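You operate a simulated robot arm through the tools that you are given. There is no shell and no other tool. Be economical: measure what you need, move in short steps, check, and stop when the job is done.

You are at the controls of a simulated robot arm. One attempt, no reset.

TASK
Fit the blue pad on the mop, wet it and wring it out.
Fine: stand it on the floor by the bucket, no wet trail, cupboard shut.

Only the result counts: the job must be done as asked and must still hold three seconds after the hand-in. Knocking over, shifting, dropping, spilling or breaking anything else fails it.

THE ROBOT
A 7-joint arm with a two-finger parallel gripper on a trunk, on a base that drives. Base frame: it is fixed to the floor where the robot stands at the start and does not move with it; the origin is under the middle of the robot, x ahead of it, y to its left, z up. Lengths are in mm, angles in degrees, forces in N, time in s.
With the tool pointing down near the work surface it reaches from about 260 to 500 mm from the robot's upright axis, wherever it stands. Its first joint turns from -166.0 to 166.0 degrees. Places, roughly: blue mop pad, green mop pad, white mop pad [-250, -1250, 0]; tall cupboard door [400, 400, 1100]. Payload 3.91 kg.
The TCP is the grasp point between the finger pads, 30 mm short of the fingertips. In the tool frame z runs along the fingers and y along their closing line. The gripper opens to 110 mm. The fingers are 20 mm wide and 10 mm thick; the gripper's body (48 by 112 mm) begins 55 mm behind the TCP.
Orientation is told as [roll, pitch, yaw] about the base's x, y, z axes, in that order, counted from this pose: with the fingers straight down and closing along the base's y, the tool's x points along the base's -x, its y along +y and its z along -z.

THE INTERFACE
- The arm moves only by the tool apply_moves. Its argument "deltas" is a list of rows, each a list of 3 entries, a list of its own where there are three numbers: the shift along the tool's x, y, z in mm, then the turn, a rotation vector about the tool's x, y, z in degrees, then the closure in counts, from 0 (fully open) to 255 (shut). In form: [[[tx, ty, tz], [wx, wy, wz], fingers], ...]. A call has 1 to 12 rows; each row shifts and turns the commanded pose from where the row before left it, along the tool's axes as they then stand. Each row takes 0.2 s and may step no farther than 50 mm and 8.6 degrees from the row before; otherwise, or with a gripper value out of range, the whole call is refused. Where a pose cannot be reached the arm comes as near as it can. A force on the tool above 90 N (or 10 N above the force at the start of the call, whichever is more), or a blocked arm, ends the call early, and 0.2 s more pass. The fingers move at their own pace (about 153 mm/s each) and stop on an object; they squeeze with about 39 N. The grip force told is the motor's: it shows also when the fingers shut on nothing. Time passes only in rows, and 0.2 s behind the last, so rows that do not move let the fingers close. It gives the time, the measured TCP pose, the force on the tool (base axes), the opening and the grip force at its end, in the units of the frame above (readings bear some noise), with the torque about the TCP (base axes, N m) and any sound that the robot's microphone picked up.
- Cameras (640 x 400 px; columns grow to the right, rows downward): "scene" is now at [-12.7, 105.5, 1563.1]; the picture's right is [-0.58, -0.81, 0.00], its down [-0.61, 0.44, -0.66] and it looks along [0.54, -0.39, -0.75] (base axes); focal length 214 px, centre (320, 200). "wrist" rides on the gripper at [77, 7, -114] in the tool frame; the picture's right is [-0.09, 1.00, 0.00], its down [-0.80, -0.07, -0.59] and it looks along [-0.59, -0.05, 0.80] (tool axes); focal length 270 px, centre (320, 200). There is no depth. A picture from a camera that has moved, and an enlarged one, comes with that camera's place and axes in the base frame and with its lens.
- camera(camera): a new picture of that camera. It takes no simulated time.
- lift_body(by): slides the trunk up (or, below 0, down) by that many mm; the arm and the scene camera ride with it, the base frame stays. It gives what a move gives, with no picture.
- base_move(legs): drives the robot by 1 to 6 legs, each [ahead, turn to the left] in mm and degrees, along the robot's own axes; the way and the turn of a leg run together, so that a leg with both is an arc; at most 1500 mm and 180 degrees a leg. The arm and the cameras ride along, it lands a little off, and it stops where it bumps. It gives what a move gives.
- turn_head(pan, tilt): turns the head with the scene camera to pan (to the left, within 155 degrees either way) and tilt (down, from -29 to 69), counted from straight ahead of the robot. It gives what a move gives.
- enlarge(camera, box): a new picture of the part [left, top, right, bottom] of that camera's present view, enlarged. It takes no simulated time.
- finish_job(): hands the job in; it is judged then, once.

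Work in short steps. Places have to be worked out from the pictures, the camera data and where the tool is seen: move nearer, look again, correct. Check each grasp and each placing, and mend what went wrong. You have 120 turns and 82 pictures in all, those below and enlarged ones among them. Open the gripper and draw the arm clear of the work before you hand the job in, unless the task says otherwise; then end with one line.

The tools are called after "Request:" as a command line: name --argument value ..., lists and objects as JSON in quotes. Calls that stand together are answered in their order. apply_moves: Moves the arm, as the interface text tells. Its arguments: {"type":"object","properties":{"deltas":{"type":"array","items":{"type":"array"}}},"required":["deltas"]} The other tools are called the same way: lift_body (by) slides the trunk up or down; base_move (legs) drives the base; turn_head (pan, tilt) turns the head that bears the scene camera; camera (camera) takes a picture; enlarge (camera, box) takes an enlarged picture of a part of a camera's view; finish_job () hands the job in.

At the start:

```text
time_s: 0.0
eef_pos: [224.2, -344.7, 999.4]
tool_rot: [-0.1, 0.0, 0.0]
wrist_force: [-0.5, -0.3, -0.5]
moment: [0.01, 0.01, 0.03]
finger_gap: 109.8
grip_force: 0.0
trunk travel left (down, up): [-550.0, 60.0]
robot x, y, heading: [-0.5, -0.1, -0.0]
head pan, tilt: [-35.6, 48.5]
```

scene: 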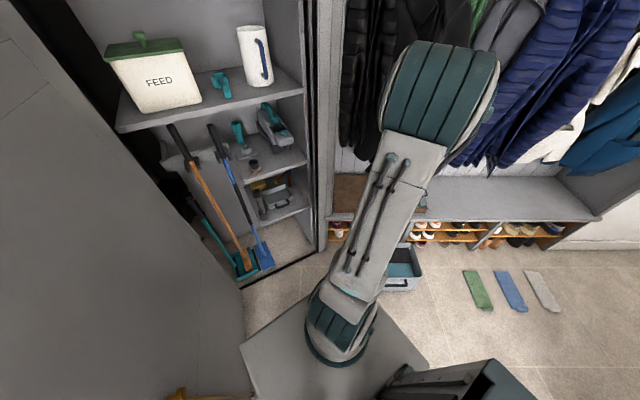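
wrist: 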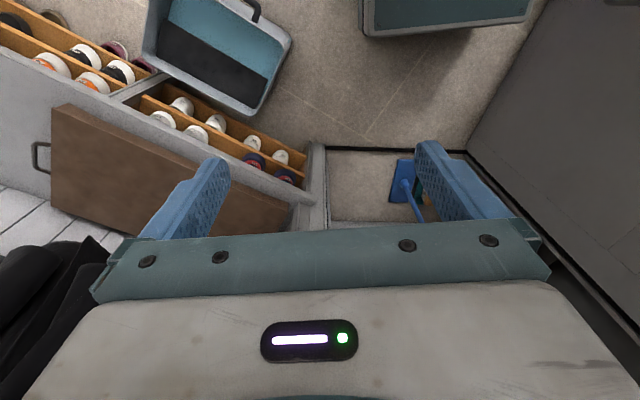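

The first pictures show an open cupboard with long tools in it, a bucket and three pads on the floor. I look around with the head for a better overview.

Request:
enlarge --camera "scene" --box '[100, 0, 340, 300]'

Request:
enlarge --camera "scene" --box '[320, 180, 640, 400]'

Request:
turn_head --pan -75 --tilt 40

Request:
camera --camera "scene"

Request:
turn_head --pan 20 --tilt 40

Request:
camera --camera "scene"

```text
1.33 times, centred on (220, 150) of scene
camera zoom: at [-12.7, 105.5, 1563.1], right [-0.58, -0.81, 0.0], down [-0.61, 0.44, -0.66], along [0.54, -0.39, -0.75], focal length 286 px, centre (453, 267)
```

zoom: 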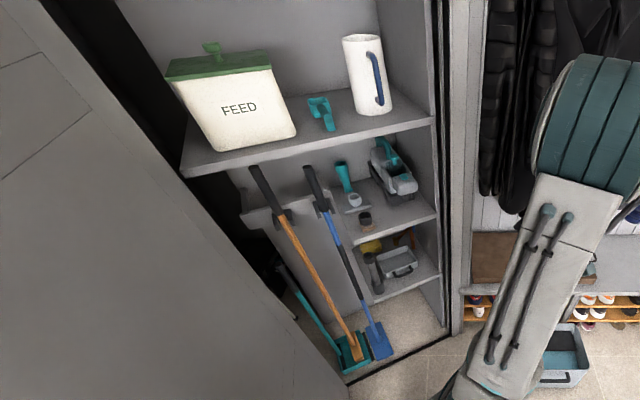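

```text
1.82 times, centred on (480, 290) of scene
camera zoom: at [-12.7, 105.5, 1563.1], right [-0.58, -0.81, 0.0], down [-0.61, 0.44, -0.66], along [0.54, -0.39, -0.75], focal length 390 px, centre (29, 36)
```

zoom: 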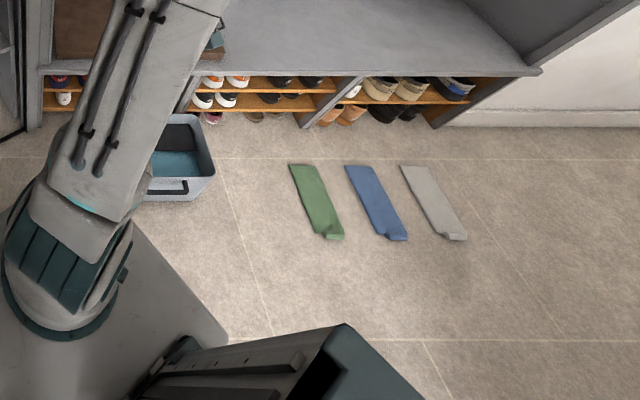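

```text
time_s: 1.1
eef_pos: [224.9, -346.1, 1000.0]
tool_rot: [0.0, 0.0, 0.0]
wrist_force: [0.0, 0.9, -0.6]
moment: [0.03, 0.05, -0.01]
finger_gap: 109.8
grip_force: 0.0
trunk travel left (down, up): [-550.0, 60.0]
robot x, y, heading: [-4.1, 0.2, 0.0]
head pan, tilt: [-75.0, 40.0]
```

```text
77 pictures are left
camera scene: at [-54.4, 68.9, 1575.2], right [-0.97, -0.26, 0.0], down [-0.17, 0.62, -0.77], along [0.2, -0.74, -0.64], focal length 214 px, centre (320, 200)
```

scene: 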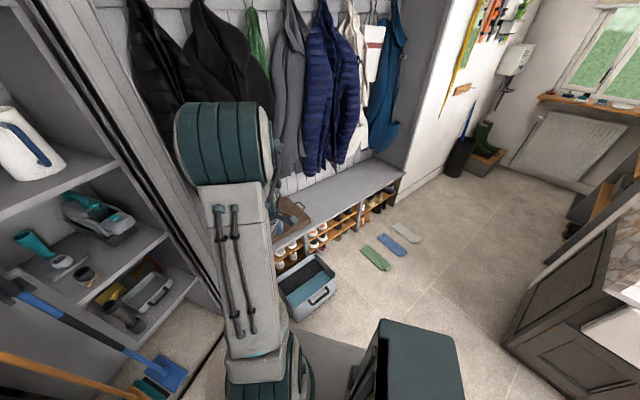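

```text
time_s: 2.8
eef_pos: [224.6, -346.1, 999.2]
tool_rot: [0.1, -0.1, 0.0]
wrist_force: [0.5, -0.2, 0.8]
moment: [-0.05, -0.02, 0.01]
finger_gap: 110.0
grip_force: 0.0
trunk travel left (down, up): [-550.0, 60.0]
robot x, y, heading: [0.3, -0.4, 0.1]
head pan, tilt: [20.0, 40.0]
```

```text
76 pictures are left
camera scene: at [3.4, 180.1, 1575.2], right [0.34, -0.94, 0.0], down [-0.6, -0.22, -0.77], along [0.72, 0.26, -0.64], focal length 214 px, centre (320, 200)
```

scene: 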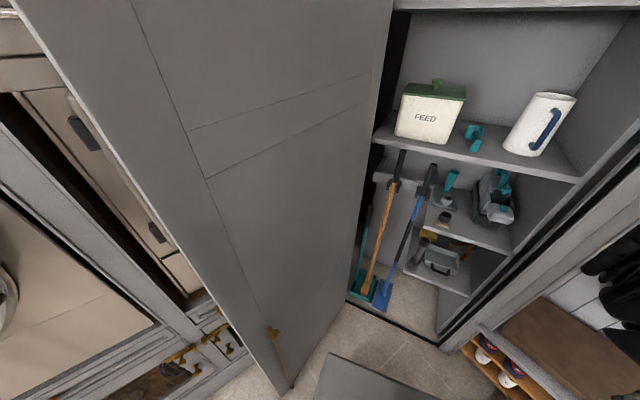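

The door stands open, hinged on the cupboard's left. I zoom in on the long tools in the cupboard and its door.

Request:
enlarge --camera "scene" --box '[320, 140, 480, 330]'

Request:
enlarge --camera "scene" --box '[160, 280, 400, 400]'

Request:
turn_head --pan -60 --tilt 60

Request:
camera --camera "scene"

Request:
turn_head --pan -120 --tilt 45

Request:
camera --camera "scene"

```text
2.11 times, centred on (400, 235) of scene
camera zoom: at [3.4, 180.1, 1575.2], right [0.34, -0.94, 0.0], down [-0.6, -0.22, -0.77], along [0.72, 0.26, -0.64], focal length 452 px, centre (152, 126)
```

zoom: 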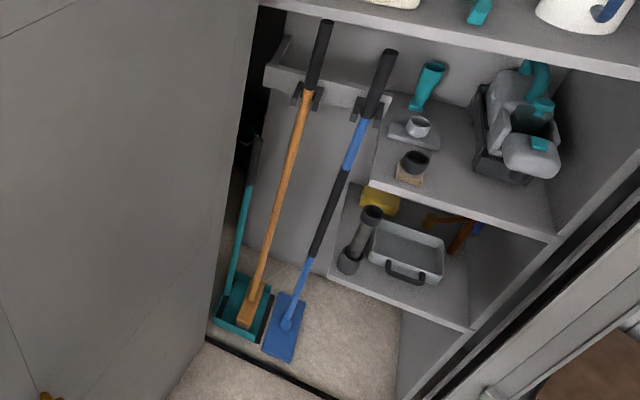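

```text
2.67 times, centred on (280, 340) of scene
camera zoom: at [3.4, 180.1, 1575.2], right [0.34, -0.94, 0.0], down [-0.6, -0.22, -0.77], along [0.72, 0.26, -0.64], focal length 572 px, centre (427, -173)
```

zoom: 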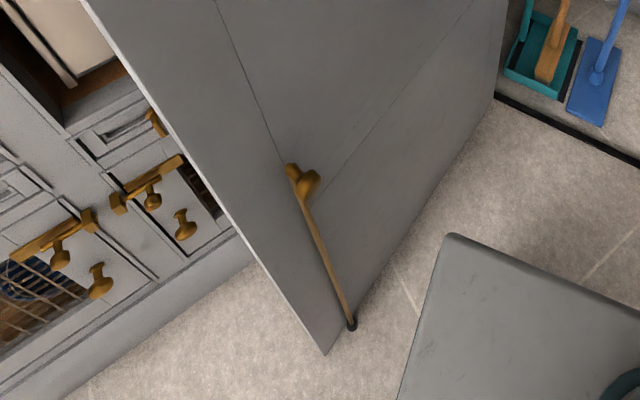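

```text
time_s: 4.3
eef_pos: [224.8, -346.0, 1000.6]
tool_rot: [0.1, 0.0, 0.0]
wrist_force: [-0.1, -0.2, 0.7]
moment: [-0.01, 0.0, 0.0]
finger_gap: 110.1
grip_force: 0.0
trunk travel left (down, up): [-550.0, 60.0]
robot x, y, heading: [-1.5, -0.8, 0.1]
head pan, tilt: [-60.0, 60.0]
```

```text
73 pictures are left
camera scene: at [-43.1, 93.3, 1548.5], right [-0.87, -0.5, 0.0], down [-0.43, 0.75, -0.5], along [0.25, -0.43, -0.87], focal length 214 px, centre (320, 200)
```

scene: 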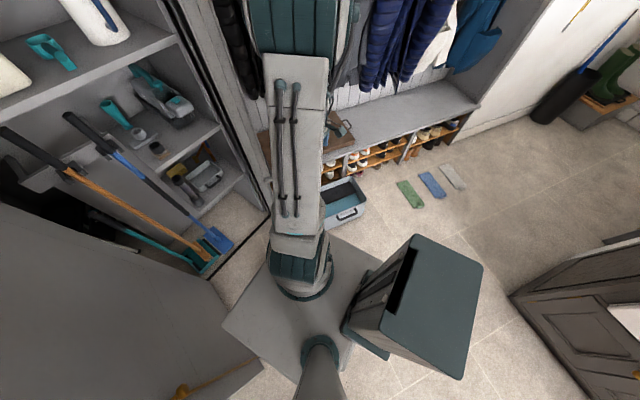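

```text
time_s: 5.6
eef_pos: [224.5, -345.8, 999.5]
tool_rot: [0.1, 0.0, 0.0]
wrist_force: [-0.4, -0.2, 1.0]
moment: [0.01, 0.0, -0.01]
finger_gap: 110.3
grip_force: 0.1
trunk travel left (down, up): [-550.0, 60.0]
robot x, y, heading: [1.6, -3.1, -0.2]
head pan, tilt: [-120.0, 45.0]
```

```text
72 pictures are left
camera scene: at [-117.1, 80.6, 1568.0], right [-0.87, 0.5, 0.0], down [0.35, 0.61, -0.71], along [-0.35, -0.61, -0.71], focal length 214 px, centre (320, 200)
```

scene: 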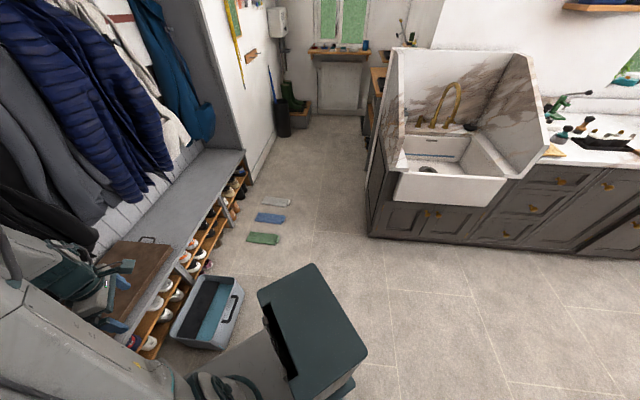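

I look at the pads and bucket enlarged.

Request:
enlarge --camera "scene" --box '[150, 180, 310, 360]'

Request:
enlarge --camera "wrist" --box '[130, 0, 310, 120]'

```text
2.22 times, centred on (230, 270) of scene
camera zoom: at [-117.1, 80.6, 1568.0], right [-0.87, 0.5, 0.0], down [0.35, 0.61, -0.71], along [-0.35, -0.61, -0.71], focal length 477 px, centre (520, 44)
```

zoom: 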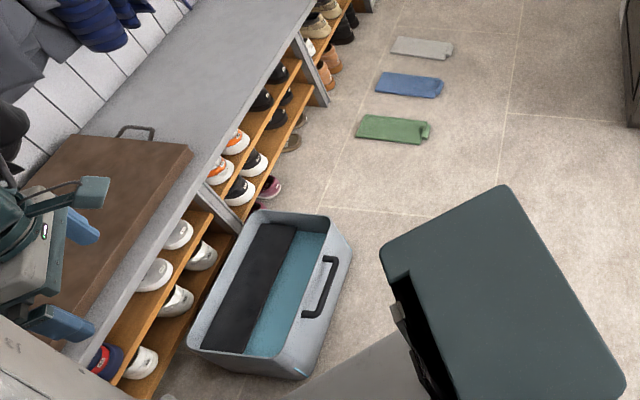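

```text
3.33 times, centred on (220, 60) of wrist
camera zoom: at [147.1, -338.2, 1115.3], right [0.09, 1.0, 0.0], down [0.8, -0.07, 0.59], along [0.59, -0.05, -0.8], focal length 901 px, centre (653, 667)
```

zoom: 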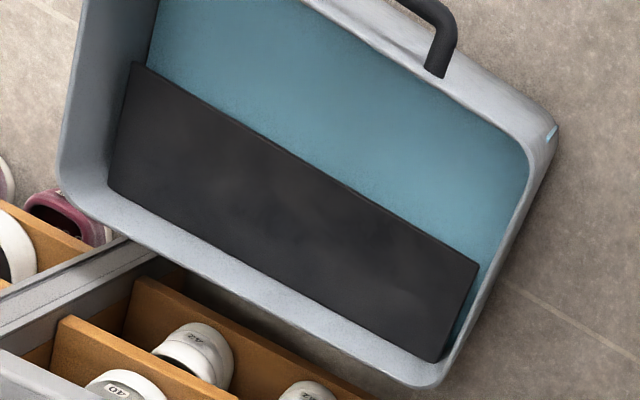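

Pads are on the floor, the bucket has a black wringing plate on one side, and the mop (blue) hangs in a clip in the cupboard, about at (890..1030, -15). I bring the arm in front and point the tool forward.

Request:
apply_moves --deltas '[[[-20, 30, 0], [0, 0, 0], 0], [[-25, 40, 0], [0, 0, 0], 0], [[-25, 40, 0], [0, 0, 0], 0], [[-25, 40, 0], [0, 0, 0], 0], [[-25, 40, 0], [0, 0, 0], 0], [[-25, 40, 0], [0, 0, 0], 0], [[-25, 40, 0], [0, 0, 0], 0], [[-20, 30, 0], [0, 0, 0], 0]]'

Request:
apply_moves --deltas '[[[0, 0, 0], [0, -8.2, 0], 0], [[0, 0, 0], [0, -8.2, 0], 0], [[0, 0, 0], [0, -8.2, 0], 0], [[0, 0, 0], [0, -8.2, 0], 0], [[0, 0, 0], [0, -8.2, 0], 0], [[0, 0, 0], [0, -8.2, 0], 0], [[0, 0, 0], [0, -8.2, 0], 0], [[0, 0, 0], [0, -8.2, 0], 0], [[0, 0, 0], [0, -8.2, 0], 0], [[0, 0, 0], [0, -8.2, 0], 0], [[0, 0, 0], [0, -8, 0], 0]]'

Request:
turn_head --pan 0 --tilt 45

Request:
camera --camera "scene"

Request:
camera --camera "wrist"

```text
time_s: 7.4
eef_pos: [413.6, -44.7, 1001.7]
tool_rot: [0.0, 0.1, -0.2]
wrist_force: [0.1, 0.3, -0.9]
moment: [-0.03, 0.01, 0.01]
finger_gap: 109.9
grip_force: 0.2
trunk travel left (down, up): [-550.0, 60.0]
robot x, y, heading: [1.0, -0.2, 0.3]
head pan, tilt: [-120.0, 45.0]
```

```text
time_s: 9.8
eef_pos: [530.2, -72.2, 1020.0]
tool_rot: [177.0, -89.9, -177.0]
wrist_force: [-0.9, -0.5, 0.2]
moment: [0.04, 0.02, 0.05]
finger_gap: 110.1
grip_force: 0.0
out of reach, approached as far as the arm can: row 4, 5, 6, 7, 8, 9
trunk travel left (down, up): [-550.0, 60.0]
robot x, y, heading: [1.9, 3.2, 0.1]
head pan, tilt: [-120.0, 45.0]
```

```text
time_s: 11.8
eef_pos: [530.9, -71.0, 1019.9]
tool_rot: [-3.2, -90.0, 3.2]
wrist_force: [-0.2, 0.0, 0.1]
moment: [-0.02, 0.03, 0.02]
finger_gap: 110.3
grip_force: 0.0
trunk travel left (down, up): [-550.0, 60.0]
robot x, y, heading: [0.7, 1.7, -0.1]
head pan, tilt: [0.0, 45.0]
```

```text
69 pictures are left
camera scene: at [4.9, 151.0, 1568.0], right [0.0, -1.0, 0.0], down [-0.71, 0.0, -0.71], along [0.71, 0.0, -0.71], focal length 214 px, centre (320, 200)
```

scene: 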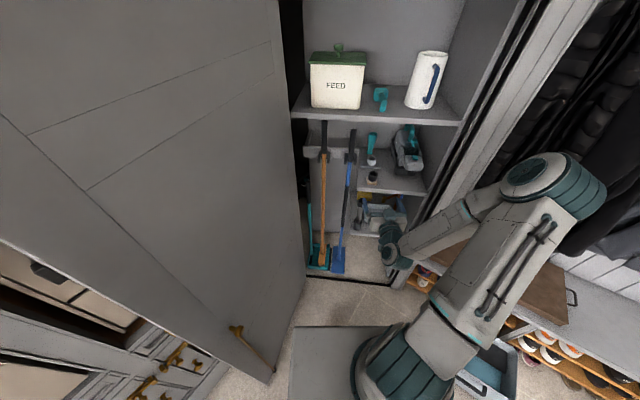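

```text
68 pictures are left
camera wrist: at [415.4, -63.5, 943.5], right [0.0, 1.0, 0.09], down [-0.59, -0.07, 0.8], along [0.8, -0.05, 0.59], focal length 270 px, centre (320, 200)
```

wrist: 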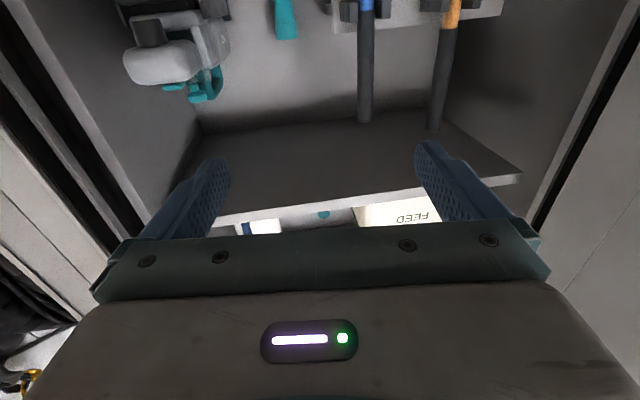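

The tool now points forward at (530,-71,1020), and the mop handle shows in both pictures. I lower the trunk and drive closer.

Request:
lift_body --by -350

Request:
base_move --legs '[[200, 0]]'

Request:
camera --camera "scene"

Request:
camera --camera "wrist"

```text
time_s: 15.2
eef_pos: [530.8, -70.6, 668.6]
tool_rot: [-151.4, -90.0, 151.4]
wrist_force: [1.1, -0.1, 0.8]
moment: [0.0, 0.0, 0.0]
finger_gap: 110.0
grip_force: 0.0
trunk travel left (down, up): [-200.0, 410.0]
robot x, y, heading: [-1.8, 1.9, 0.2]
head pan, tilt: [0.0, 45.0]
```

```text
time_s: 16.8
eef_pos: [735.2, -68.8, 670.1]
tool_rot: [-122.5, -90.0, 122.5]
wrist_force: [-0.9, 0.0, 0.0]
moment: [0.04, -0.03, 0.0]
finger_gap: 110.3
grip_force: 0.1
trunk travel left (down, up): [-200.0, 410.0]
robot x, y, heading: [206.7, 1.3, 0.2]
head pan, tilt: [0.0, 45.0]
```

```text
67 pictures are left
camera scene: at [209.9, 151.4, 1218.0], right [0.0, -1.0, 0.0], down [-0.71, 0.0, -0.71], along [0.71, 0.0, -0.71], focal length 214 px, centre (320, 200)
```

scene: 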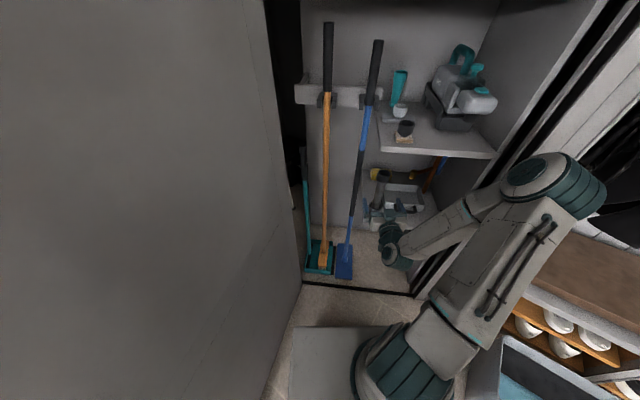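

```text
66 pictures are left
camera wrist: at [621.1, -62.1, 593.5], right [0.0, 1.0, 0.09], down [-0.59, -0.07, 0.8], along [0.8, -0.05, 0.59], focal length 270 px, centre (320, 200)
```

wrist: 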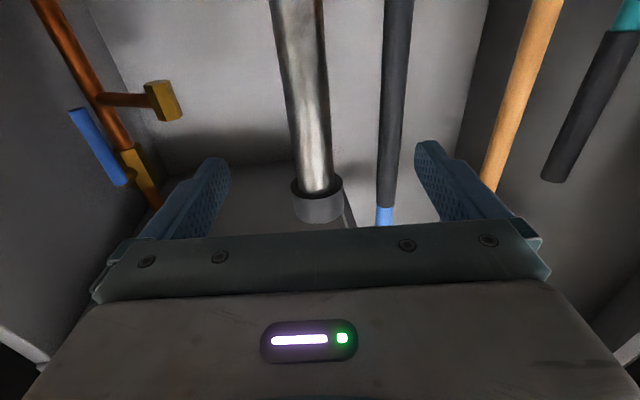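

The handle seems to be near (888, 2), vertical, but I want to identify the steel tube and nearby shelf edge before reaching in.

Request:
enlarge --camera "scene" --box '[280, 20, 520, 300]'

```text
1.43 times, centred on (400, 160) of scene
camera zoom: at [209.9, 151.4, 1218.0], right [0.0, -1.0, 0.0], down [-0.71, 0.0, -0.71], along [0.71, 0.0, -0.71], focal length 306 px, centre (206, 257)
```

zoom: 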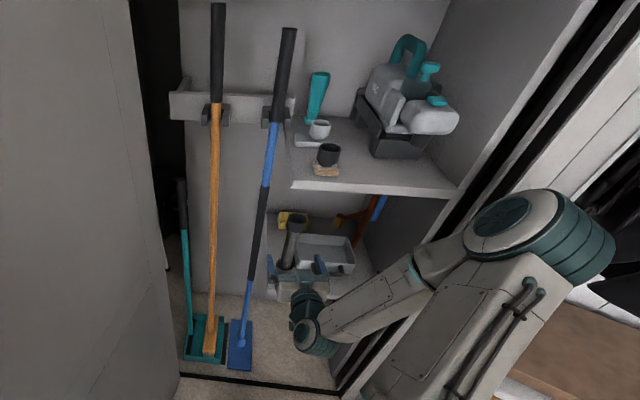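

The tube on the shelf stands at about (815,-72) with top near z 737, so I approach above it and yawed from the left. I raise the trunk and yaw -20°, moving left.

Request:
lift_body --by 125

Request:
apply_moves --deltas '[[[0, 30, 0], [0, 0, 0], 30], [[0, 30, 0], [0, 0, 0], 30], [[0, 30, 0], [0, 0, 0], 30], [[0, 30, 0], [6.7, 0, 0], 30], [[0, 0, 0], [6.7, 0, 0], 30], [[0, 0, 0], [6.7, 0, 0], 30]]'

Request:
camera --camera "scene"

Request:
camera --camera "wrist"

```text
time_s: 18.4
eef_pos: [735.9, -69.4, 794.2]
tool_rot: [-69.9, -90.0, 69.9]
wrist_force: [-0.7, -0.1, -1.0]
moment: [0.01, -0.01, -0.02]
finger_gap: 110.0
grip_force: 0.0
trunk travel left (down, up): [-325.0, 285.0]
robot x, y, heading: [206.4, 0.8, 0.4]
head pan, tilt: [0.0, 45.0]
```

```text
time_s: 19.8
eef_pos: [740.4, 51.0, 791.7]
tool_rot: [147.5, -90.0, -167.6]
wrist_force: [-0.1, -0.3, 1.1]
moment: [0.02, 0.0, 0.0]
finger_gap: 97.1
grip_force: 0.2
out of reach, approached as far as the arm can: row 1, 2
trunk travel left (down, up): [-325.0, 285.0]
robot x, y, heading: [205.7, 1.7, 0.1]
head pan, tilt: [0.0, 45.0]
```

```text
64 pictures are left
camera scene: at [210.0, 151.4, 1343.0], right [0.0, -1.0, 0.0], down [-0.71, 0.0, -0.71], along [0.71, 0.0, -0.71], focal length 214 px, centre (320, 200)
```

scene: 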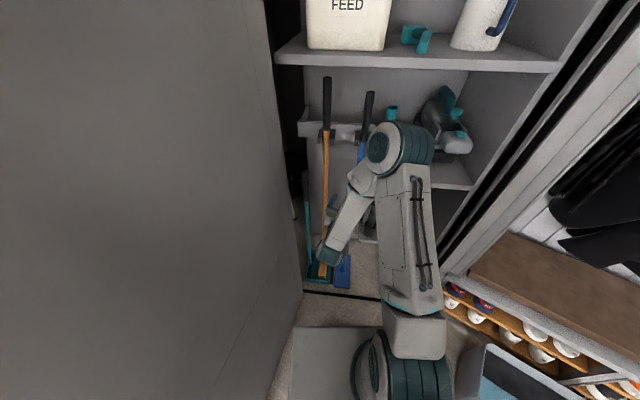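

```text
63 pictures are left
camera wrist: at [635.0, 97.3, 716.7], right [0.34, 0.94, 0.09], down [-0.58, 0.14, 0.8], along [0.74, -0.32, 0.59], focal length 270 px, centre (320, 200)
```

wrist: 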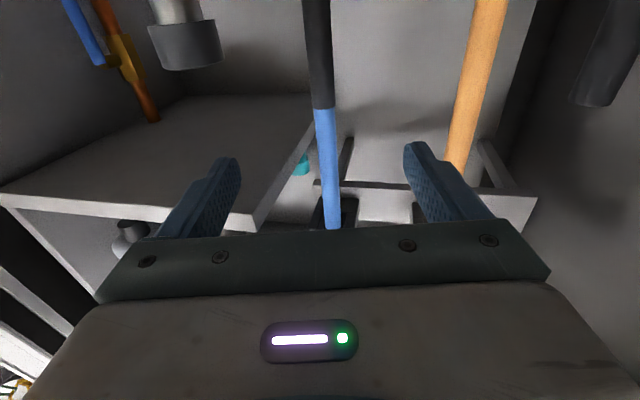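

The handle computes to (890, 4) at z≈800; my approach line is off by about 7 mm and 157 mm short. I move in.

Request:
apply_moves --deltas '[[[0, 7, 30], [0, 0, 0], 30], [[0, 0, 30], [0, 0, 0], 30], [[0, 0, 30], [0, 0, 0], 30], [[0, 0, 30], [0, 0, 0], 30]]'

Request:
camera --camera "wrist"

```text
time_s: 20.8
eef_pos: [858.8, 15.1, 793.4]
tool_rot: [-7.6, -90.0, -12.3]
wrist_force: [-0.8, 0.1, 0.3]
moment: [0.04, 0.03, -0.01]
finger_gap: 97.1
grip_force: 0.1
trunk travel left (down, up): [-325.0, 285.0]
robot x, y, heading: [205.9, -5.4, -0.3]
head pan, tilt: [0.0, 45.0]
```

```text
62 pictures are left
camera wrist: at [753.4, 61.4, 716.6], right [0.34, 0.94, 0.09], down [-0.58, 0.14, 0.8], along [0.74, -0.32, 0.59], focal length 270 px, centre (320, 200)
```

wrist: 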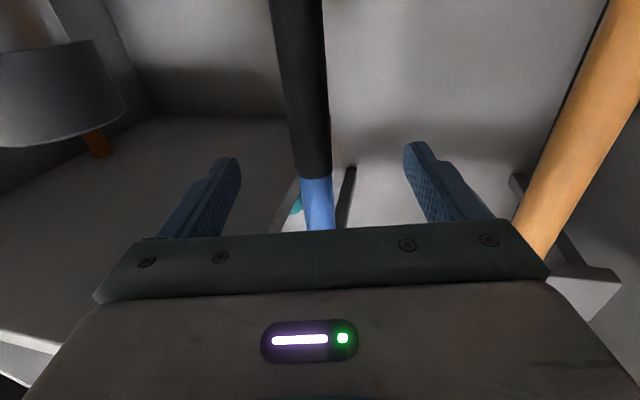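

The handle is centred between the fingers, about 28 mm further on. I advance and close.

Request:
apply_moves --deltas '[[[0, 0, 27], [0, 0, 0], 30], [[0, 0, 0], [0, 0, 0], 255], [[0, 0, 0], [0, 0, 0], 255], [[0, 0, 0], [0, 0, 0], 255]]'

Request:
camera --camera "wrist"

```text
time_s: 21.8
eef_pos: [884.4, 5.5, 792.5]
tool_rot: [-163.4, -90.0, 143.3]
wrist_force: [-0.6, -3.9, 2.2]
moment: [-0.24, 0.12, -0.12]
finger_gap: 21.5
grip_force: 38.9
trunk travel left (down, up): [-325.0, 285.0]
robot x, y, heading: [205.3, 0.7, 0.2]
head pan, tilt: [0.0, 45.0]
```

```text
61 pictures are left
camera wrist: at [778.2, 51.4, 716.5], right [0.34, 0.94, 0.09], down [-0.58, 0.14, 0.8], along [0.74, -0.32, 0.59], focal length 270 px, centre (320, 200)
```

wrist: 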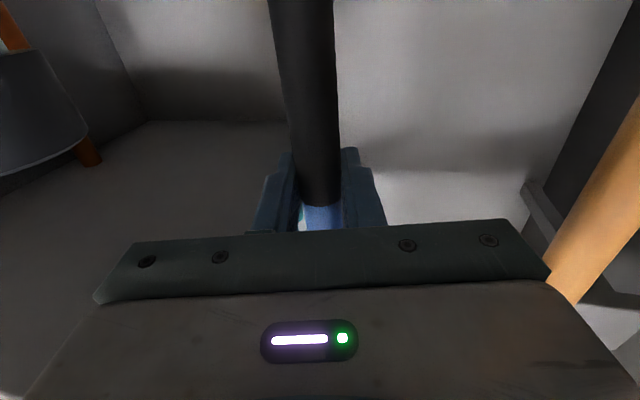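

The handle is gripped (21.5 mm). I pull it straight out of the clip in small steps.

Request:
apply_moves --deltas '[[[0, -3.4, -9.4], [0, 0, 0], 255], [[0, -3.4, -9.4], [0, 0, 0], 255], [[0, -3.4, -9.4], [0, 0, 0], 255], [[0, -3.4, -9.4], [0, 0, 0], 255]]'

Request:
camera --camera "scene"

```text
time_s: 22.8
eef_pos: [843.5, 8.0, 797.5]
tool_rot: [164.5, -89.2, 175.5]
wrist_force: [5.8, 1.4, 40.3]
moment: [0.37, -0.21, 0.11]
finger_gap: 21.8
grip_force: 39.0
trunk travel left (down, up): [-325.0, 285.0]
robot x, y, heading: [208.3, -4.5, 0.2]
head pan, tilt: [0.0, 45.0]
```

```text
60 pictures are left
camera scene: at [206.8, 151.5, 1343.5], right [0.0, -1.0, 0.0], down [-0.71, 0.0, -0.71], along [0.71, 0.0, -0.71], focal length 214 px, centre (320, 200)
```

scene: 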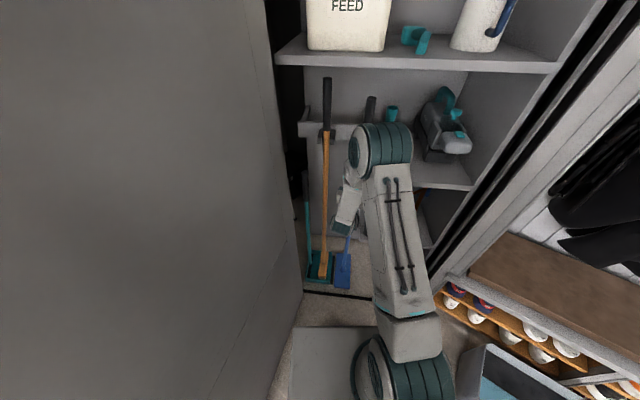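

The mop moved out, but it presses on the floor with 40 N. I lift it a little.

Request:
apply_moves --deltas '[[[-10, 0, 0], [0, 0, 0], 255], [[-10, 0, 0], [0, 0, 0], 255], [[-10, 0, 0], [0, 0, 0], 255]]'

Request:
camera --camera "scene"

Request:
camera --camera "wrist"

```text
time_s: 23.6
eef_pos: [844.1, 6.1, 818.8]
tool_rot: [-18.2, -89.7, -1.6]
wrist_force: [1.0, -0.4, -5.6]
moment: [0.05, 0.18, -0.01]
finger_gap: 21.8
grip_force: 39.5
trunk travel left (down, up): [-325.0, 285.0]
robot x, y, heading: [205.4, -1.9, 0.1]
head pan, tilt: [0.0, 45.0]
```

```text
59 pictures are left
camera scene: at [210.4, 151.5, 1342.8], right [0.0, -1.0, 0.0], down [-0.71, 0.0, -0.71], along [0.71, 0.0, -0.71], focal length 214 px, centre (320, 200)
```

scene: 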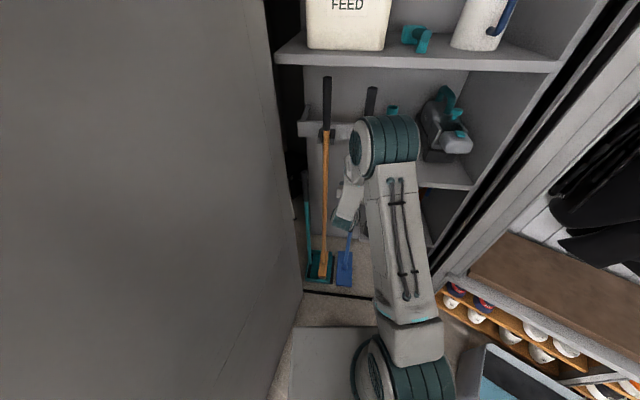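

```text
58 pictures are left
camera wrist: at [737.2, 52.4, 744.3], right [0.34, 0.94, 0.09], down [-0.58, 0.14, 0.8], along [0.74, -0.32, 0.59], focal length 270 px, centre (320, 200)
```

wrist: 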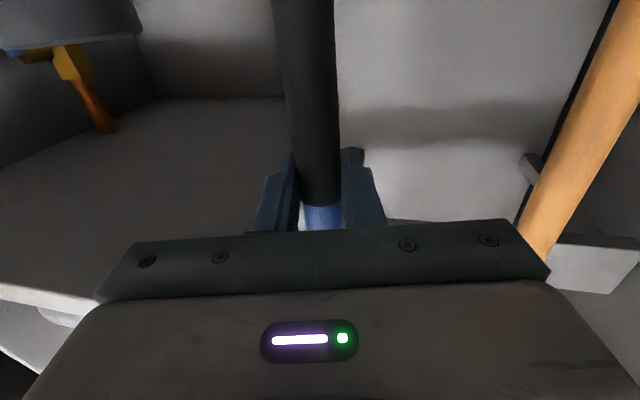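

The mop hangs free (~5.6 N). I raise it and back straight out of the cupboard.

Request:
lift_body --by 40

Request:
base_move --legs '[[-350, 0]]'

Request:
camera --camera "scene"

```text
time_s: 24.4
eef_pos: [843.8, 6.6, 861.1]
tool_rot: [-25.8, -89.9, 5.9]
wrist_force: [-0.1, -0.4, -5.4]
moment: [0.04, 0.16, -0.02]
finger_gap: 21.5
grip_force: 39.2
trunk travel left (down, up): [-365.0, 245.0]
robot x, y, heading: [206.4, 0.6, 0.3]
head pan, tilt: [0.0, 45.0]
```

```text
time_s: 26.7
eef_pos: [494.6, 2.7, 861.0]
tool_rot: [-29.1, -90.0, 8.8]
wrist_force: [-0.1, -0.1, -4.9]
moment: [0.09, 0.22, 0.01]
finger_gap: 21.7
grip_force: 38.8
trunk travel left (down, up): [-365.0, 245.0]
robot x, y, heading: [-142.9, 2.8, -0.2]
head pan, tilt: [0.0, 45.0]
```

```text
57 pictures are left
camera scene: at [-137.6, 151.8, 1383.0], right [0.0, -1.0, 0.0], down [-0.71, 0.0, -0.71], along [0.71, 0.0, -0.71], focal length 214 px, centre (320, 200)
```

scene: 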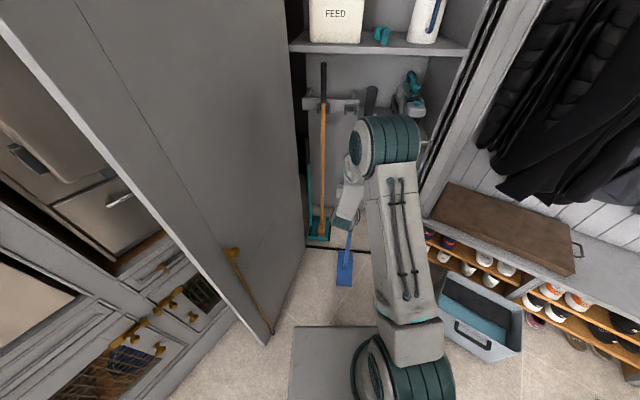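

The mop is out. I raise it above bucket-rim height, back off and turn right toward the pads, then look.

Request:
lift_body --by 200

Request:
base_move --legs '[[-250, 0], [0, -105]]'

Request:
turn_head --pan 10 --tilt 45

Request:
camera --camera "scene"

```text
time_s: 28.9
eef_pos: [495.2, 1.3, 1060.6]
tool_rot: [-22.3, -89.9, 1.9]
wrist_force: [0.4, -0.3, -5.4]
moment: [0.08, 0.15, 0.0]
finger_gap: 21.7
grip_force: 39.0
trunk travel left (down, up): [-565.0, 45.0]
robot x, y, heading: [-144.4, -1.0, -0.7]
head pan, tilt: [0.0, 45.0]
```

```text
time_s: 35.0
eef_pos: [-553.4, -616.0, 1061.7]
tool_rot: [-12.3, -90.0, -112.9]
wrist_force: [0.1, -0.1, -4.6]
moment: [0.14, -0.1, -0.01]
finger_gap: 21.5
grip_force: 38.2
trunk travel left (down, up): [-565.0, 45.0]
robot x, y, heading: [-388.8, 3.4, -105.1]
head pan, tilt: [0.0, 45.0]
```

```text
time_s: 35.8
eef_pos: [-552.6, -615.0, 1061.6]
tool_rot: [-14.5, -89.9, -110.7]
wrist_force: [0.0, 0.2, -4.5]
moment: [0.09, -0.1, -0.03]
finger_gap: 21.5
grip_force: 39.0
trunk travel left (down, up): [-565.0, 45.0]
robot x, y, heading: [-392.0, 0.9, -105.2]
head pan, tilt: [10.0, 45.0]
```

```text
56 pictures are left
camera scene: at [-232.6, -43.5, 1582.9], right [-1.0, 0.09, 0.0], down [0.06, 0.7, -0.71], along [-0.06, -0.7, -0.71], focal length 214 px, centre (320, 200)
```

scene: 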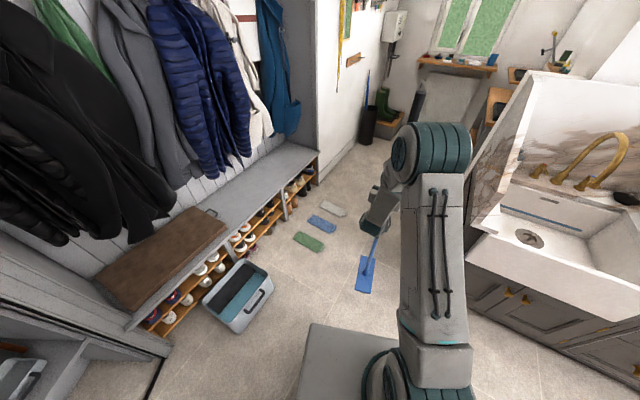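

The blue pad computes to (-362,-1300) again. I drive to about (-510,-755) heading -75°, keeping the mop raised.

Request:
base_move --legs '[[0, 6.3], [765, 0], [0, 24]]'

Request:
apply_moves --deltas '[[[0, 0, -20], [-7, 0, 0], 255], [[0, 0, -20], [-7, 0, 0], 255], [[0, 0, -10], [-7, 0, 0], 255], [[0, 0, -10], [-7, 0, 0], 255], [[0, 0, -10], [-6, 0, 0], 255]]'

Request:
turn_head --pan 0 --tilt 55

Request:
camera --camera "scene"

```text
time_s: 41.7
eef_pos: [-323.3, -1372.1, 1062.1]
tool_rot: [-28.6, -89.8, -65.6]
wrist_force: [-0.2, 0.6, -5.3]
moment: [0.19, -0.05, -0.04]
finger_gap: 21.5
grip_force: 38.9
trunk travel left (down, up): [-565.0, 45.0]
robot x, y, heading: [-502.3, -760.8, -73.9]
head pan, tilt: [10.0, 45.0]
```

```text
time_s: 42.9
eef_pos: [-334.0, -1304.5, 1062.4]
tool_rot: [37.5, -89.9, -97.5]
wrist_force: [0.6, 0.1, -4.6]
moment: [0.19, 0.03, 0.07]
finger_gap: 21.6
grip_force: 38.9
trunk travel left (down, up): [-565.0, 45.0]
robot x, y, heading: [-506.3, -760.1, -73.9]
head pan, tilt: [10.0, 45.0]
```

```text
time_s: 43.7
eef_pos: [-332.8, -1305.1, 1062.7]
tool_rot: [22.8, -89.9, -82.9]
wrist_force: [0.3, 0.1, -5.4]
moment: [0.11, 0.07, -0.01]
finger_gap: 21.8
grip_force: 39.0
trunk travel left (down, up): [-565.0, 45.0]
robot x, y, heading: [-503.3, -760.4, -74.2]
head pan, tilt: [0.0, 55.0]
```

```text
55 pictures are left
camera scene: at [-361.4, -714.2, 1569.6], right [-0.96, -0.28, 0.0], down [-0.23, 0.79, -0.57], along [0.16, -0.55, -0.82], focal length 214 px, centre (320, 200)
```

scene: 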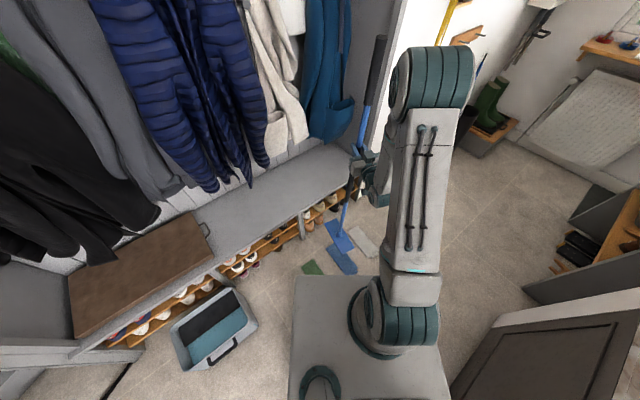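

I zoom on the mop head above the pads.

Request:
enlarge --camera "scene" --box '[290, 140, 410, 290]'

```text
2.67 times, centred on (350, 215) of scene
camera zoom: at [-361.4, -714.2, 1569.6], right [-0.96, -0.28, 0.0], down [-0.23, 0.79, -0.57], along [0.16, -0.55, -0.82], focal length 572 px, centre (240, 160)
```

zoom: 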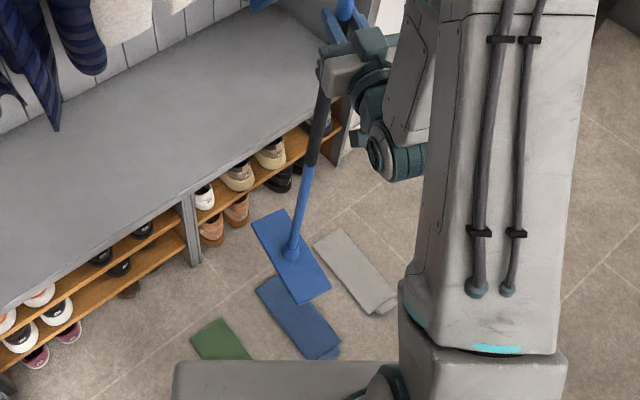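

Head axis is ~130°, pad axis ~142°, and the handle has slipped to a ~3° tilt in the grip. I correct yaw and tilt, shift over the pad and lower 190 mm.

Request:
apply_moves --deltas '[[[0, 0, 0], [-5.5, 0, 0], 255], [[0, 0, 0], [-5.5, 0, 0], 255], [[0, -12, -25], [0, 0, 0], 255], [[0, 0, 0], [0, 2.9, 0], 255]]'

Request:
lift_body --by -190

Request:
enlarge --camera "scene" --box '[290, 140, 410, 290]'

```text
time_s: 44.7
eef_pos: [-358.7, -1293.8, 1061.6]
tool_rot: [1.3, -87.0, -50.4]
wrist_force: [0.1, -0.7, -5.5]
moment: [0.04, 0.03, 0.0]
finger_gap: 21.4
grip_force: 39.4
trunk travel left (down, up): [-565.0, 45.0]
robot x, y, heading: [-506.1, -758.5, -74.5]
head pan, tilt: [0.0, 55.0]
```

```text
time_s: 46.7
eef_pos: [-359.2, -1293.3, 870.4]
tool_rot: [0.7, -87.1, -49.9]
wrist_force: [1.1, 0.3, -5.6]
moment: [0.01, 0.03, 0.01]
finger_gap: 21.3
grip_force: 38.9
trunk travel left (down, up): [-375.0, 235.0]
robot x, y, heading: [-507.2, -758.8, -74.0]
head pan, tilt: [0.0, 55.0]
```

```text
2.67 times, centred on (350, 215) of scene
camera zoom: at [-361.5, -714.0, 1379.6], right [-0.96, -0.27, 0.0], down [-0.23, 0.79, -0.57], along [0.16, -0.55, -0.82], focal length 572 px, centre (240, 160)
```

zoom: 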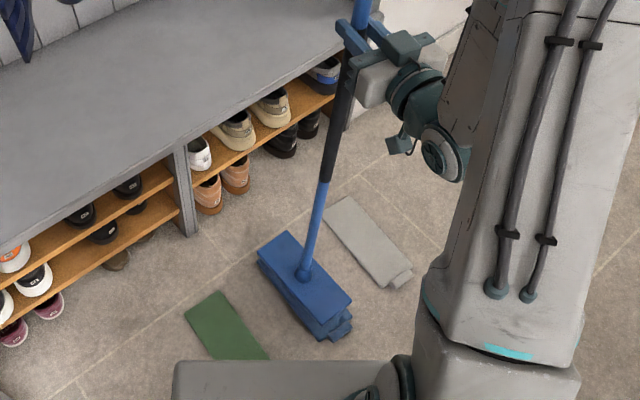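

The head sits right over the blue pad; a 10 mm shift toward the near end centres it. I lower to near contact.

Request:
apply_moves --deltas '[[[0, 0, -10], [0, 0, 0], 255]]'

Request:
lift_body --by -55

Request:
enlarge --camera "scene" --box '[290, 160, 390, 285]'

```text
time_s: 47.1
eef_pos: [-365.0, -1286.1, 871.7]
tool_rot: [0.3, -87.2, -49.3]
wrist_force: [0.4, 0.0, -5.5]
moment: [0.0, -0.01, -0.01]
finger_gap: 21.3
grip_force: 38.7
trunk travel left (down, up): [-375.0, 235.0]
robot x, y, heading: [-504.1, -762.4, -73.8]
head pan, tilt: [0.0, 55.0]
```

```text
time_s: 48.1
eef_pos: [-364.8, -1286.2, 816.9]
tool_rot: [0.8, -87.0, -49.8]
wrist_force: [-1.4, -0.8, -6.1]
moment: [0.01, 0.05, 0.02]
finger_gap: 21.6
grip_force: 39.5
trunk travel left (down, up): [-320.0, 290.0]
robot x, y, heading: [-505.4, -761.0, -73.7]
head pan, tilt: [0.0, 55.0]
```

```text
3.20 times, centred on (340, 222) of scene
camera zoom: at [-361.5, -714.0, 1324.5], right [-0.96, -0.27, 0.0], down [-0.23, 0.79, -0.57], along [0.16, -0.55, -0.82], focal length 686 px, centre (256, 128)
```

zoom: 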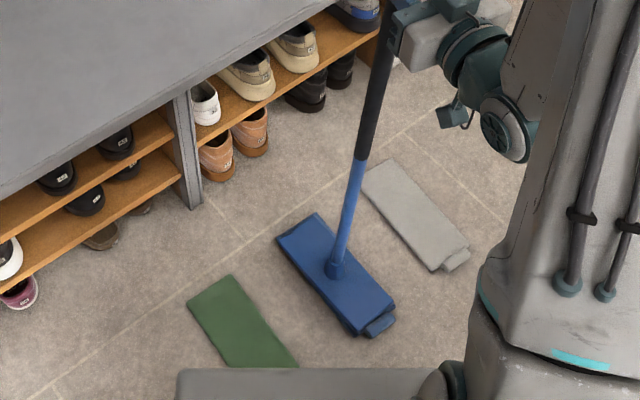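

Alignment looks right. Now I press down gently in small steps.

Request:
apply_moves --deltas '[[[6, 0, 0], [0, 0, 0], 255], [[6, 0, 0], [0, 0, 0], 255], [[6, 0, 0], [0, 0, 0], 255]]'

```text
time_s: 48.9
eef_pos: [-363.9, -1285.9, 803.8]
tool_rot: [-3.6, -87.8, -45.5]
wrist_force: [-0.2, 0.9, 23.6]
moment: [0.34, 0.04, -0.02]
finger_gap: 21.3
grip_force: 38.9
trunk travel left (down, up): [-320.0, 290.0]
robot x, y, heading: [-503.5, -757.3, -74.1]
head pan, tilt: [0.0, 55.0]
```

Contact with 23 N upward. I press somewhat harder, hold, and look.

Request:
apply_moves --deltas '[[[6, 0, 0], [0, 0, 0], 255], [[6, 0, 0], [0, 0, 0], 255], [[0, 0, 0], [0, 0, 0], 255], [[0, 0, 0], [0, 0, 0], 255]]'

Request:
apply_moves --deltas '[[[-12, 0, 0], [0, 0, 0], 255], [[-15, 0, 0], [0, 0, 0], 255], [[-20, 0, 0], [0, 0, 0], 255], [[-20, 0, 0], [0, 0, 0], 255]]'

Request:
enlarge --camera "scene" --box '[290, 160, 390, 285]'

```text
time_s: 49.9
eef_pos: [-365.2, -1284.7, 792.0]
tool_rot: [-5.5, -88.0, -43.6]
wrist_force: [1.3, -0.3, 50.6]
moment: [-0.33, -0.42, 0.03]
finger_gap: 21.3
grip_force: 39.1
trunk travel left (down, up): [-320.0, 290.0]
robot x, y, heading: [-503.7, -760.2, -74.1]
head pan, tilt: [0.0, 55.0]
```

```text
time_s: 50.9
eef_pos: [-363.0, -1289.5, 853.9]
tool_rot: [1.2, -87.0, -50.3]
wrist_force: [-1.0, 0.2, -5.7]
moment: [0.21, 0.01, 0.02]
finger_gap: 21.4
grip_force: 39.1
trunk travel left (down, up): [-320.0, 290.0]
robot x, y, heading: [-505.8, -757.3, -74.2]
head pan, tilt: [0.0, 55.0]
```

```text
3.20 times, centred on (340, 222) of scene
camera zoom: at [-361.5, -714.1, 1324.5], right [-0.96, -0.27, 0.0], down [-0.23, 0.79, -0.57], along [0.16, -0.55, -0.82], focal length 686 px, centre (256, 128)
```

zoom: 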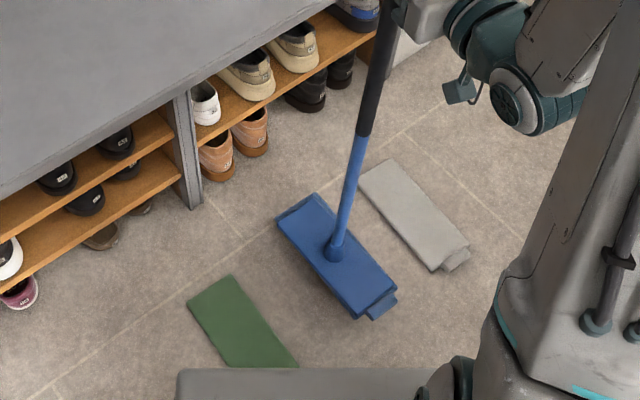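

The blue pad is now on the mop. I raise it well above the bucket rim and drive to a spot facing the bucket, avoiding the green pad and the bench.

Request:
lift_body --by 285

Request:
base_move --legs '[[0, -36], [-230, 0], [0, 74]]'

Request:
camera --camera "scene"

```text
time_s: 53.8
eef_pos: [-362.4, -1288.9, 1138.1]
tool_rot: [0.7, -87.1, -49.9]
wrist_force: [-1.0, 0.1, -6.7]
moment: [0.09, 0.05, -0.01]
finger_gap: 21.3
grip_force: 39.0
trunk travel left (down, up): [-605.0, 5.0]
robot x, y, heading: [-503.9, -758.9, -74.2]
head pan, tilt: [0.0, 55.0]
```

```text
time_s: 60.3
eef_pos: [7.6, -876.7, 1140.3]
tool_rot: [0.6, -87.1, -11.3]
wrist_force: [-0.7, 0.2, -5.9]
moment: [0.02, 0.1, -0.03]
finger_gap: 21.1
grip_force: 39.4
trunk travel left (down, up): [-605.0, 5.0]
robot x, y, heading: [-433.2, -552.7, -35.7]
head pan, tilt: [0.0, 55.0]
```

```text
50 pictures are left
camera scene: at [-348.6, -425.0, 1609.5], right [-0.58, -0.81, 0.0], down [-0.67, 0.48, -0.57], along [0.47, -0.33, -0.82], focal length 214 px, centre (320, 200)
```

scene: 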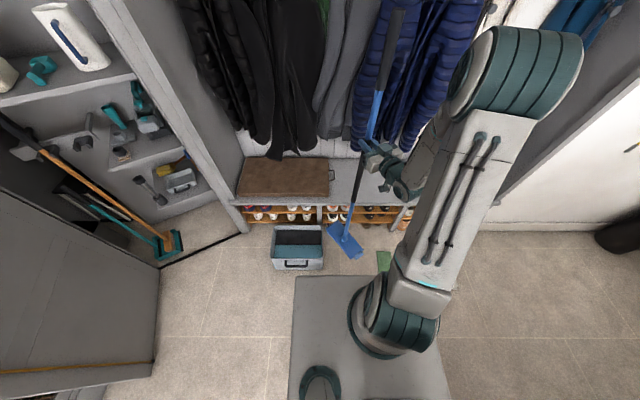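

The bucket is in clear view; I zoom in to measure it.

Request:
enlarge --camera "scene" --box '[250, 200, 390, 285]'

```text
4.57 times, centred on (320, 242) of scene
camera zoom: at [-348.6, -425.0, 1609.5], right [-0.58, -0.81, 0.0], down [-0.67, 0.48, -0.57], along [0.47, -0.33, -0.82], focal length 980 px, centre (320, 6)
```

zoom: 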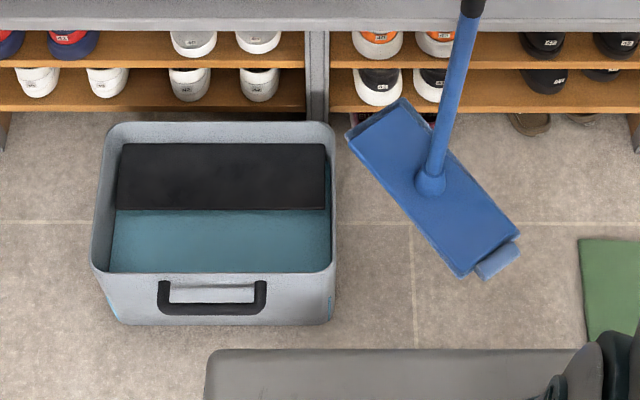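

Rim is at about z 265; water centre ≈ (191,-625), plate centre ≈ (282,-691), long axis 54°. I turn to face it, rotate the mop, and shift over the water at height.

Request:
base_move --legs '[[0, 35.7]]'

Request:
apply_moves --deltas '[[[0, 0, 0], [-6.5, 0, 0], 255], [[0, 0, 0], [-6.5, 0, 0], 255], [[0, 0, 0], [-6.5, 0, 0], 255], [[0, -25, -3.5], [0, 0, 0], 255], [[0, -25, -3.5], [0, 0, 0], 255], [[0, -25, -3.5], [0, 0, 0], 255], [[0, -25, -3.5], [0, 0, 0], 255]]'

Request:
turn_head --pan -30 --tilt 55

Request:
camera --camera "scene"

```text
time_s: 62.4
eef_pos: [115.0, -559.6, 1139.2]
tool_rot: [0.7, -87.0, 24.2]
wrist_force: [-0.5, 0.1, -5.9]
moment: [-0.03, 0.11, 0.0]
finger_gap: 21.1
grip_force: 38.9
trunk travel left (down, up): [-605.0, 5.0]
robot x, y, heading: [-431.7, -546.8, 0.0]
head pan, tilt: [0.0, 55.0]
```

```text
time_s: 64.0
eef_pos: [173.4, -642.4, 1138.1]
tool_rot: [22.2, -87.0, 22.1]
wrist_force: [-0.9, 0.4, -5.8]
moment: [0.04, 0.22, -0.01]
finger_gap: 21.5
grip_force: 39.2
trunk travel left (down, up): [-605.0, 5.0]
robot x, y, heading: [-431.5, -549.3, 0.0]
head pan, tilt: [0.0, 55.0]
```

```text
time_s: 64.9
eef_pos: [172.7, -641.7, 1138.6]
tool_rot: [20.5, -87.0, 23.9]
wrist_force: [0.6, -0.4, -6.8]
moment: [-0.09, 0.05, 0.01]
finger_gap: 21.5
grip_force: 39.4
trunk travel left (down, up): [-605.0, 5.0]
robot x, y, heading: [-430.8, -547.7, -0.2]
head pan, tilt: [-30.0, 55.0]
```

```text
48 pictures are left
camera scene: at [-446.3, -435.4, 1609.6], right [-0.5, -0.87, 0.0], down [-0.71, 0.41, -0.57], along [0.5, -0.29, -0.82], focal length 214 px, centre (320, 200)
```

scene: 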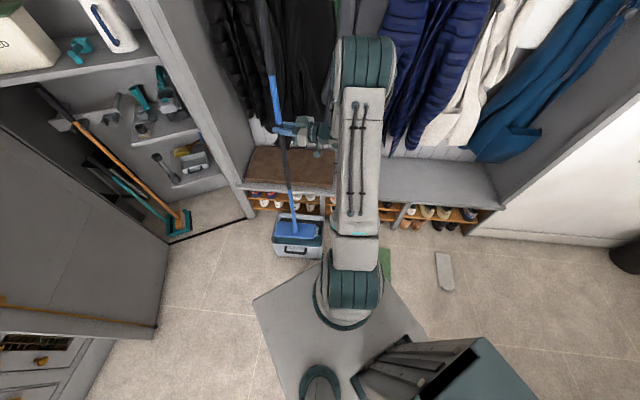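

I zoom in on the mop head above the bucket.

Request:
enlarge --camera "scene" --box '[240, 190, 350, 270]'

```text
5.00 times, centred on (295, 230) of scene
camera zoom: at [-446.3, -435.4, 1609.6], right [-0.5, -0.87, 0.0], down [-0.71, 0.41, -0.57], along [0.5, -0.29, -0.82], focal length 1072 px, centre (445, 50)
```

zoom: 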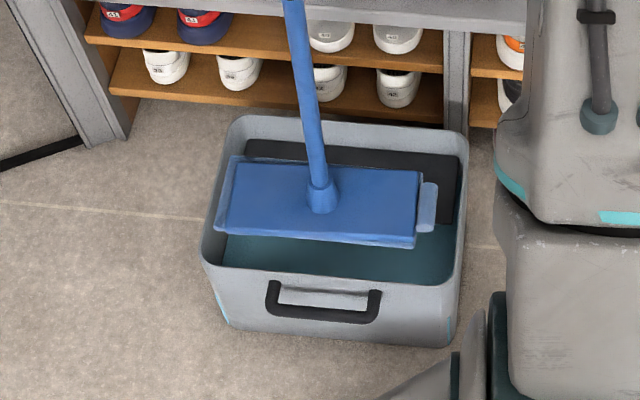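

The head is aligned with the bucket's axis; I shift ~18 mm toward the water's centre and lower to just above the rim.

Request:
apply_moves --deltas '[[[0, -16, -8], [0, 0, 0], 255]]'

Request:
lift_body --by -60

Request:
enlarge --camera "scene" --box '[240, 190, 350, 270]'

```text
time_s: 65.3
eef_pos: [178.2, -659.4, 1138.7]
tool_rot: [22.6, -87.0, 22.0]
wrist_force: [0.2, -0.1, -7.0]
moment: [0.02, 0.14, 0.01]
finger_gap: 21.6
grip_force: 39.2
trunk travel left (down, up): [-605.0, 5.0]
robot x, y, heading: [-432.0, -550.2, -0.1]
head pan, tilt: [-30.0, 55.0]
```

```text
time_s: 66.3
eef_pos: [178.3, -659.0, 1078.9]
tool_rot: [20.5, -87.0, 23.9]
wrist_force: [-0.5, 0.1, -6.6]
moment: [-0.09, 0.05, 0.03]
finger_gap: 21.4
grip_force: 38.7
trunk travel left (down, up): [-545.0, 65.0]
robot x, y, heading: [-436.7, -551.8, -0.0]
head pan, tilt: [-30.0, 55.0]
```

```text
5.00 times, centred on (295, 230) of scene
camera zoom: at [-446.5, -435.5, 1549.6], right [-0.5, -0.87, 0.0], down [-0.71, 0.41, -0.57], along [0.5, -0.29, -0.82], focal length 1072 px, centre (445, 50)
```

zoom: 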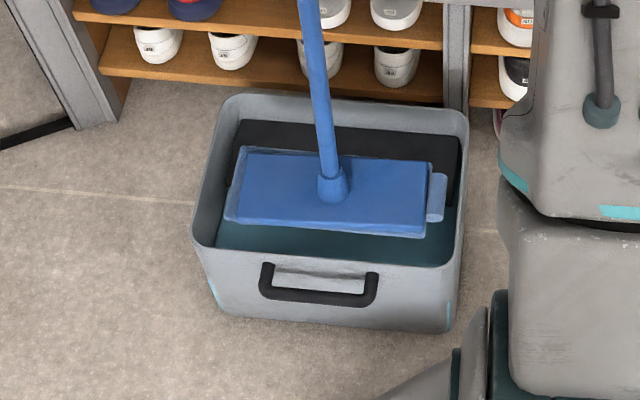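

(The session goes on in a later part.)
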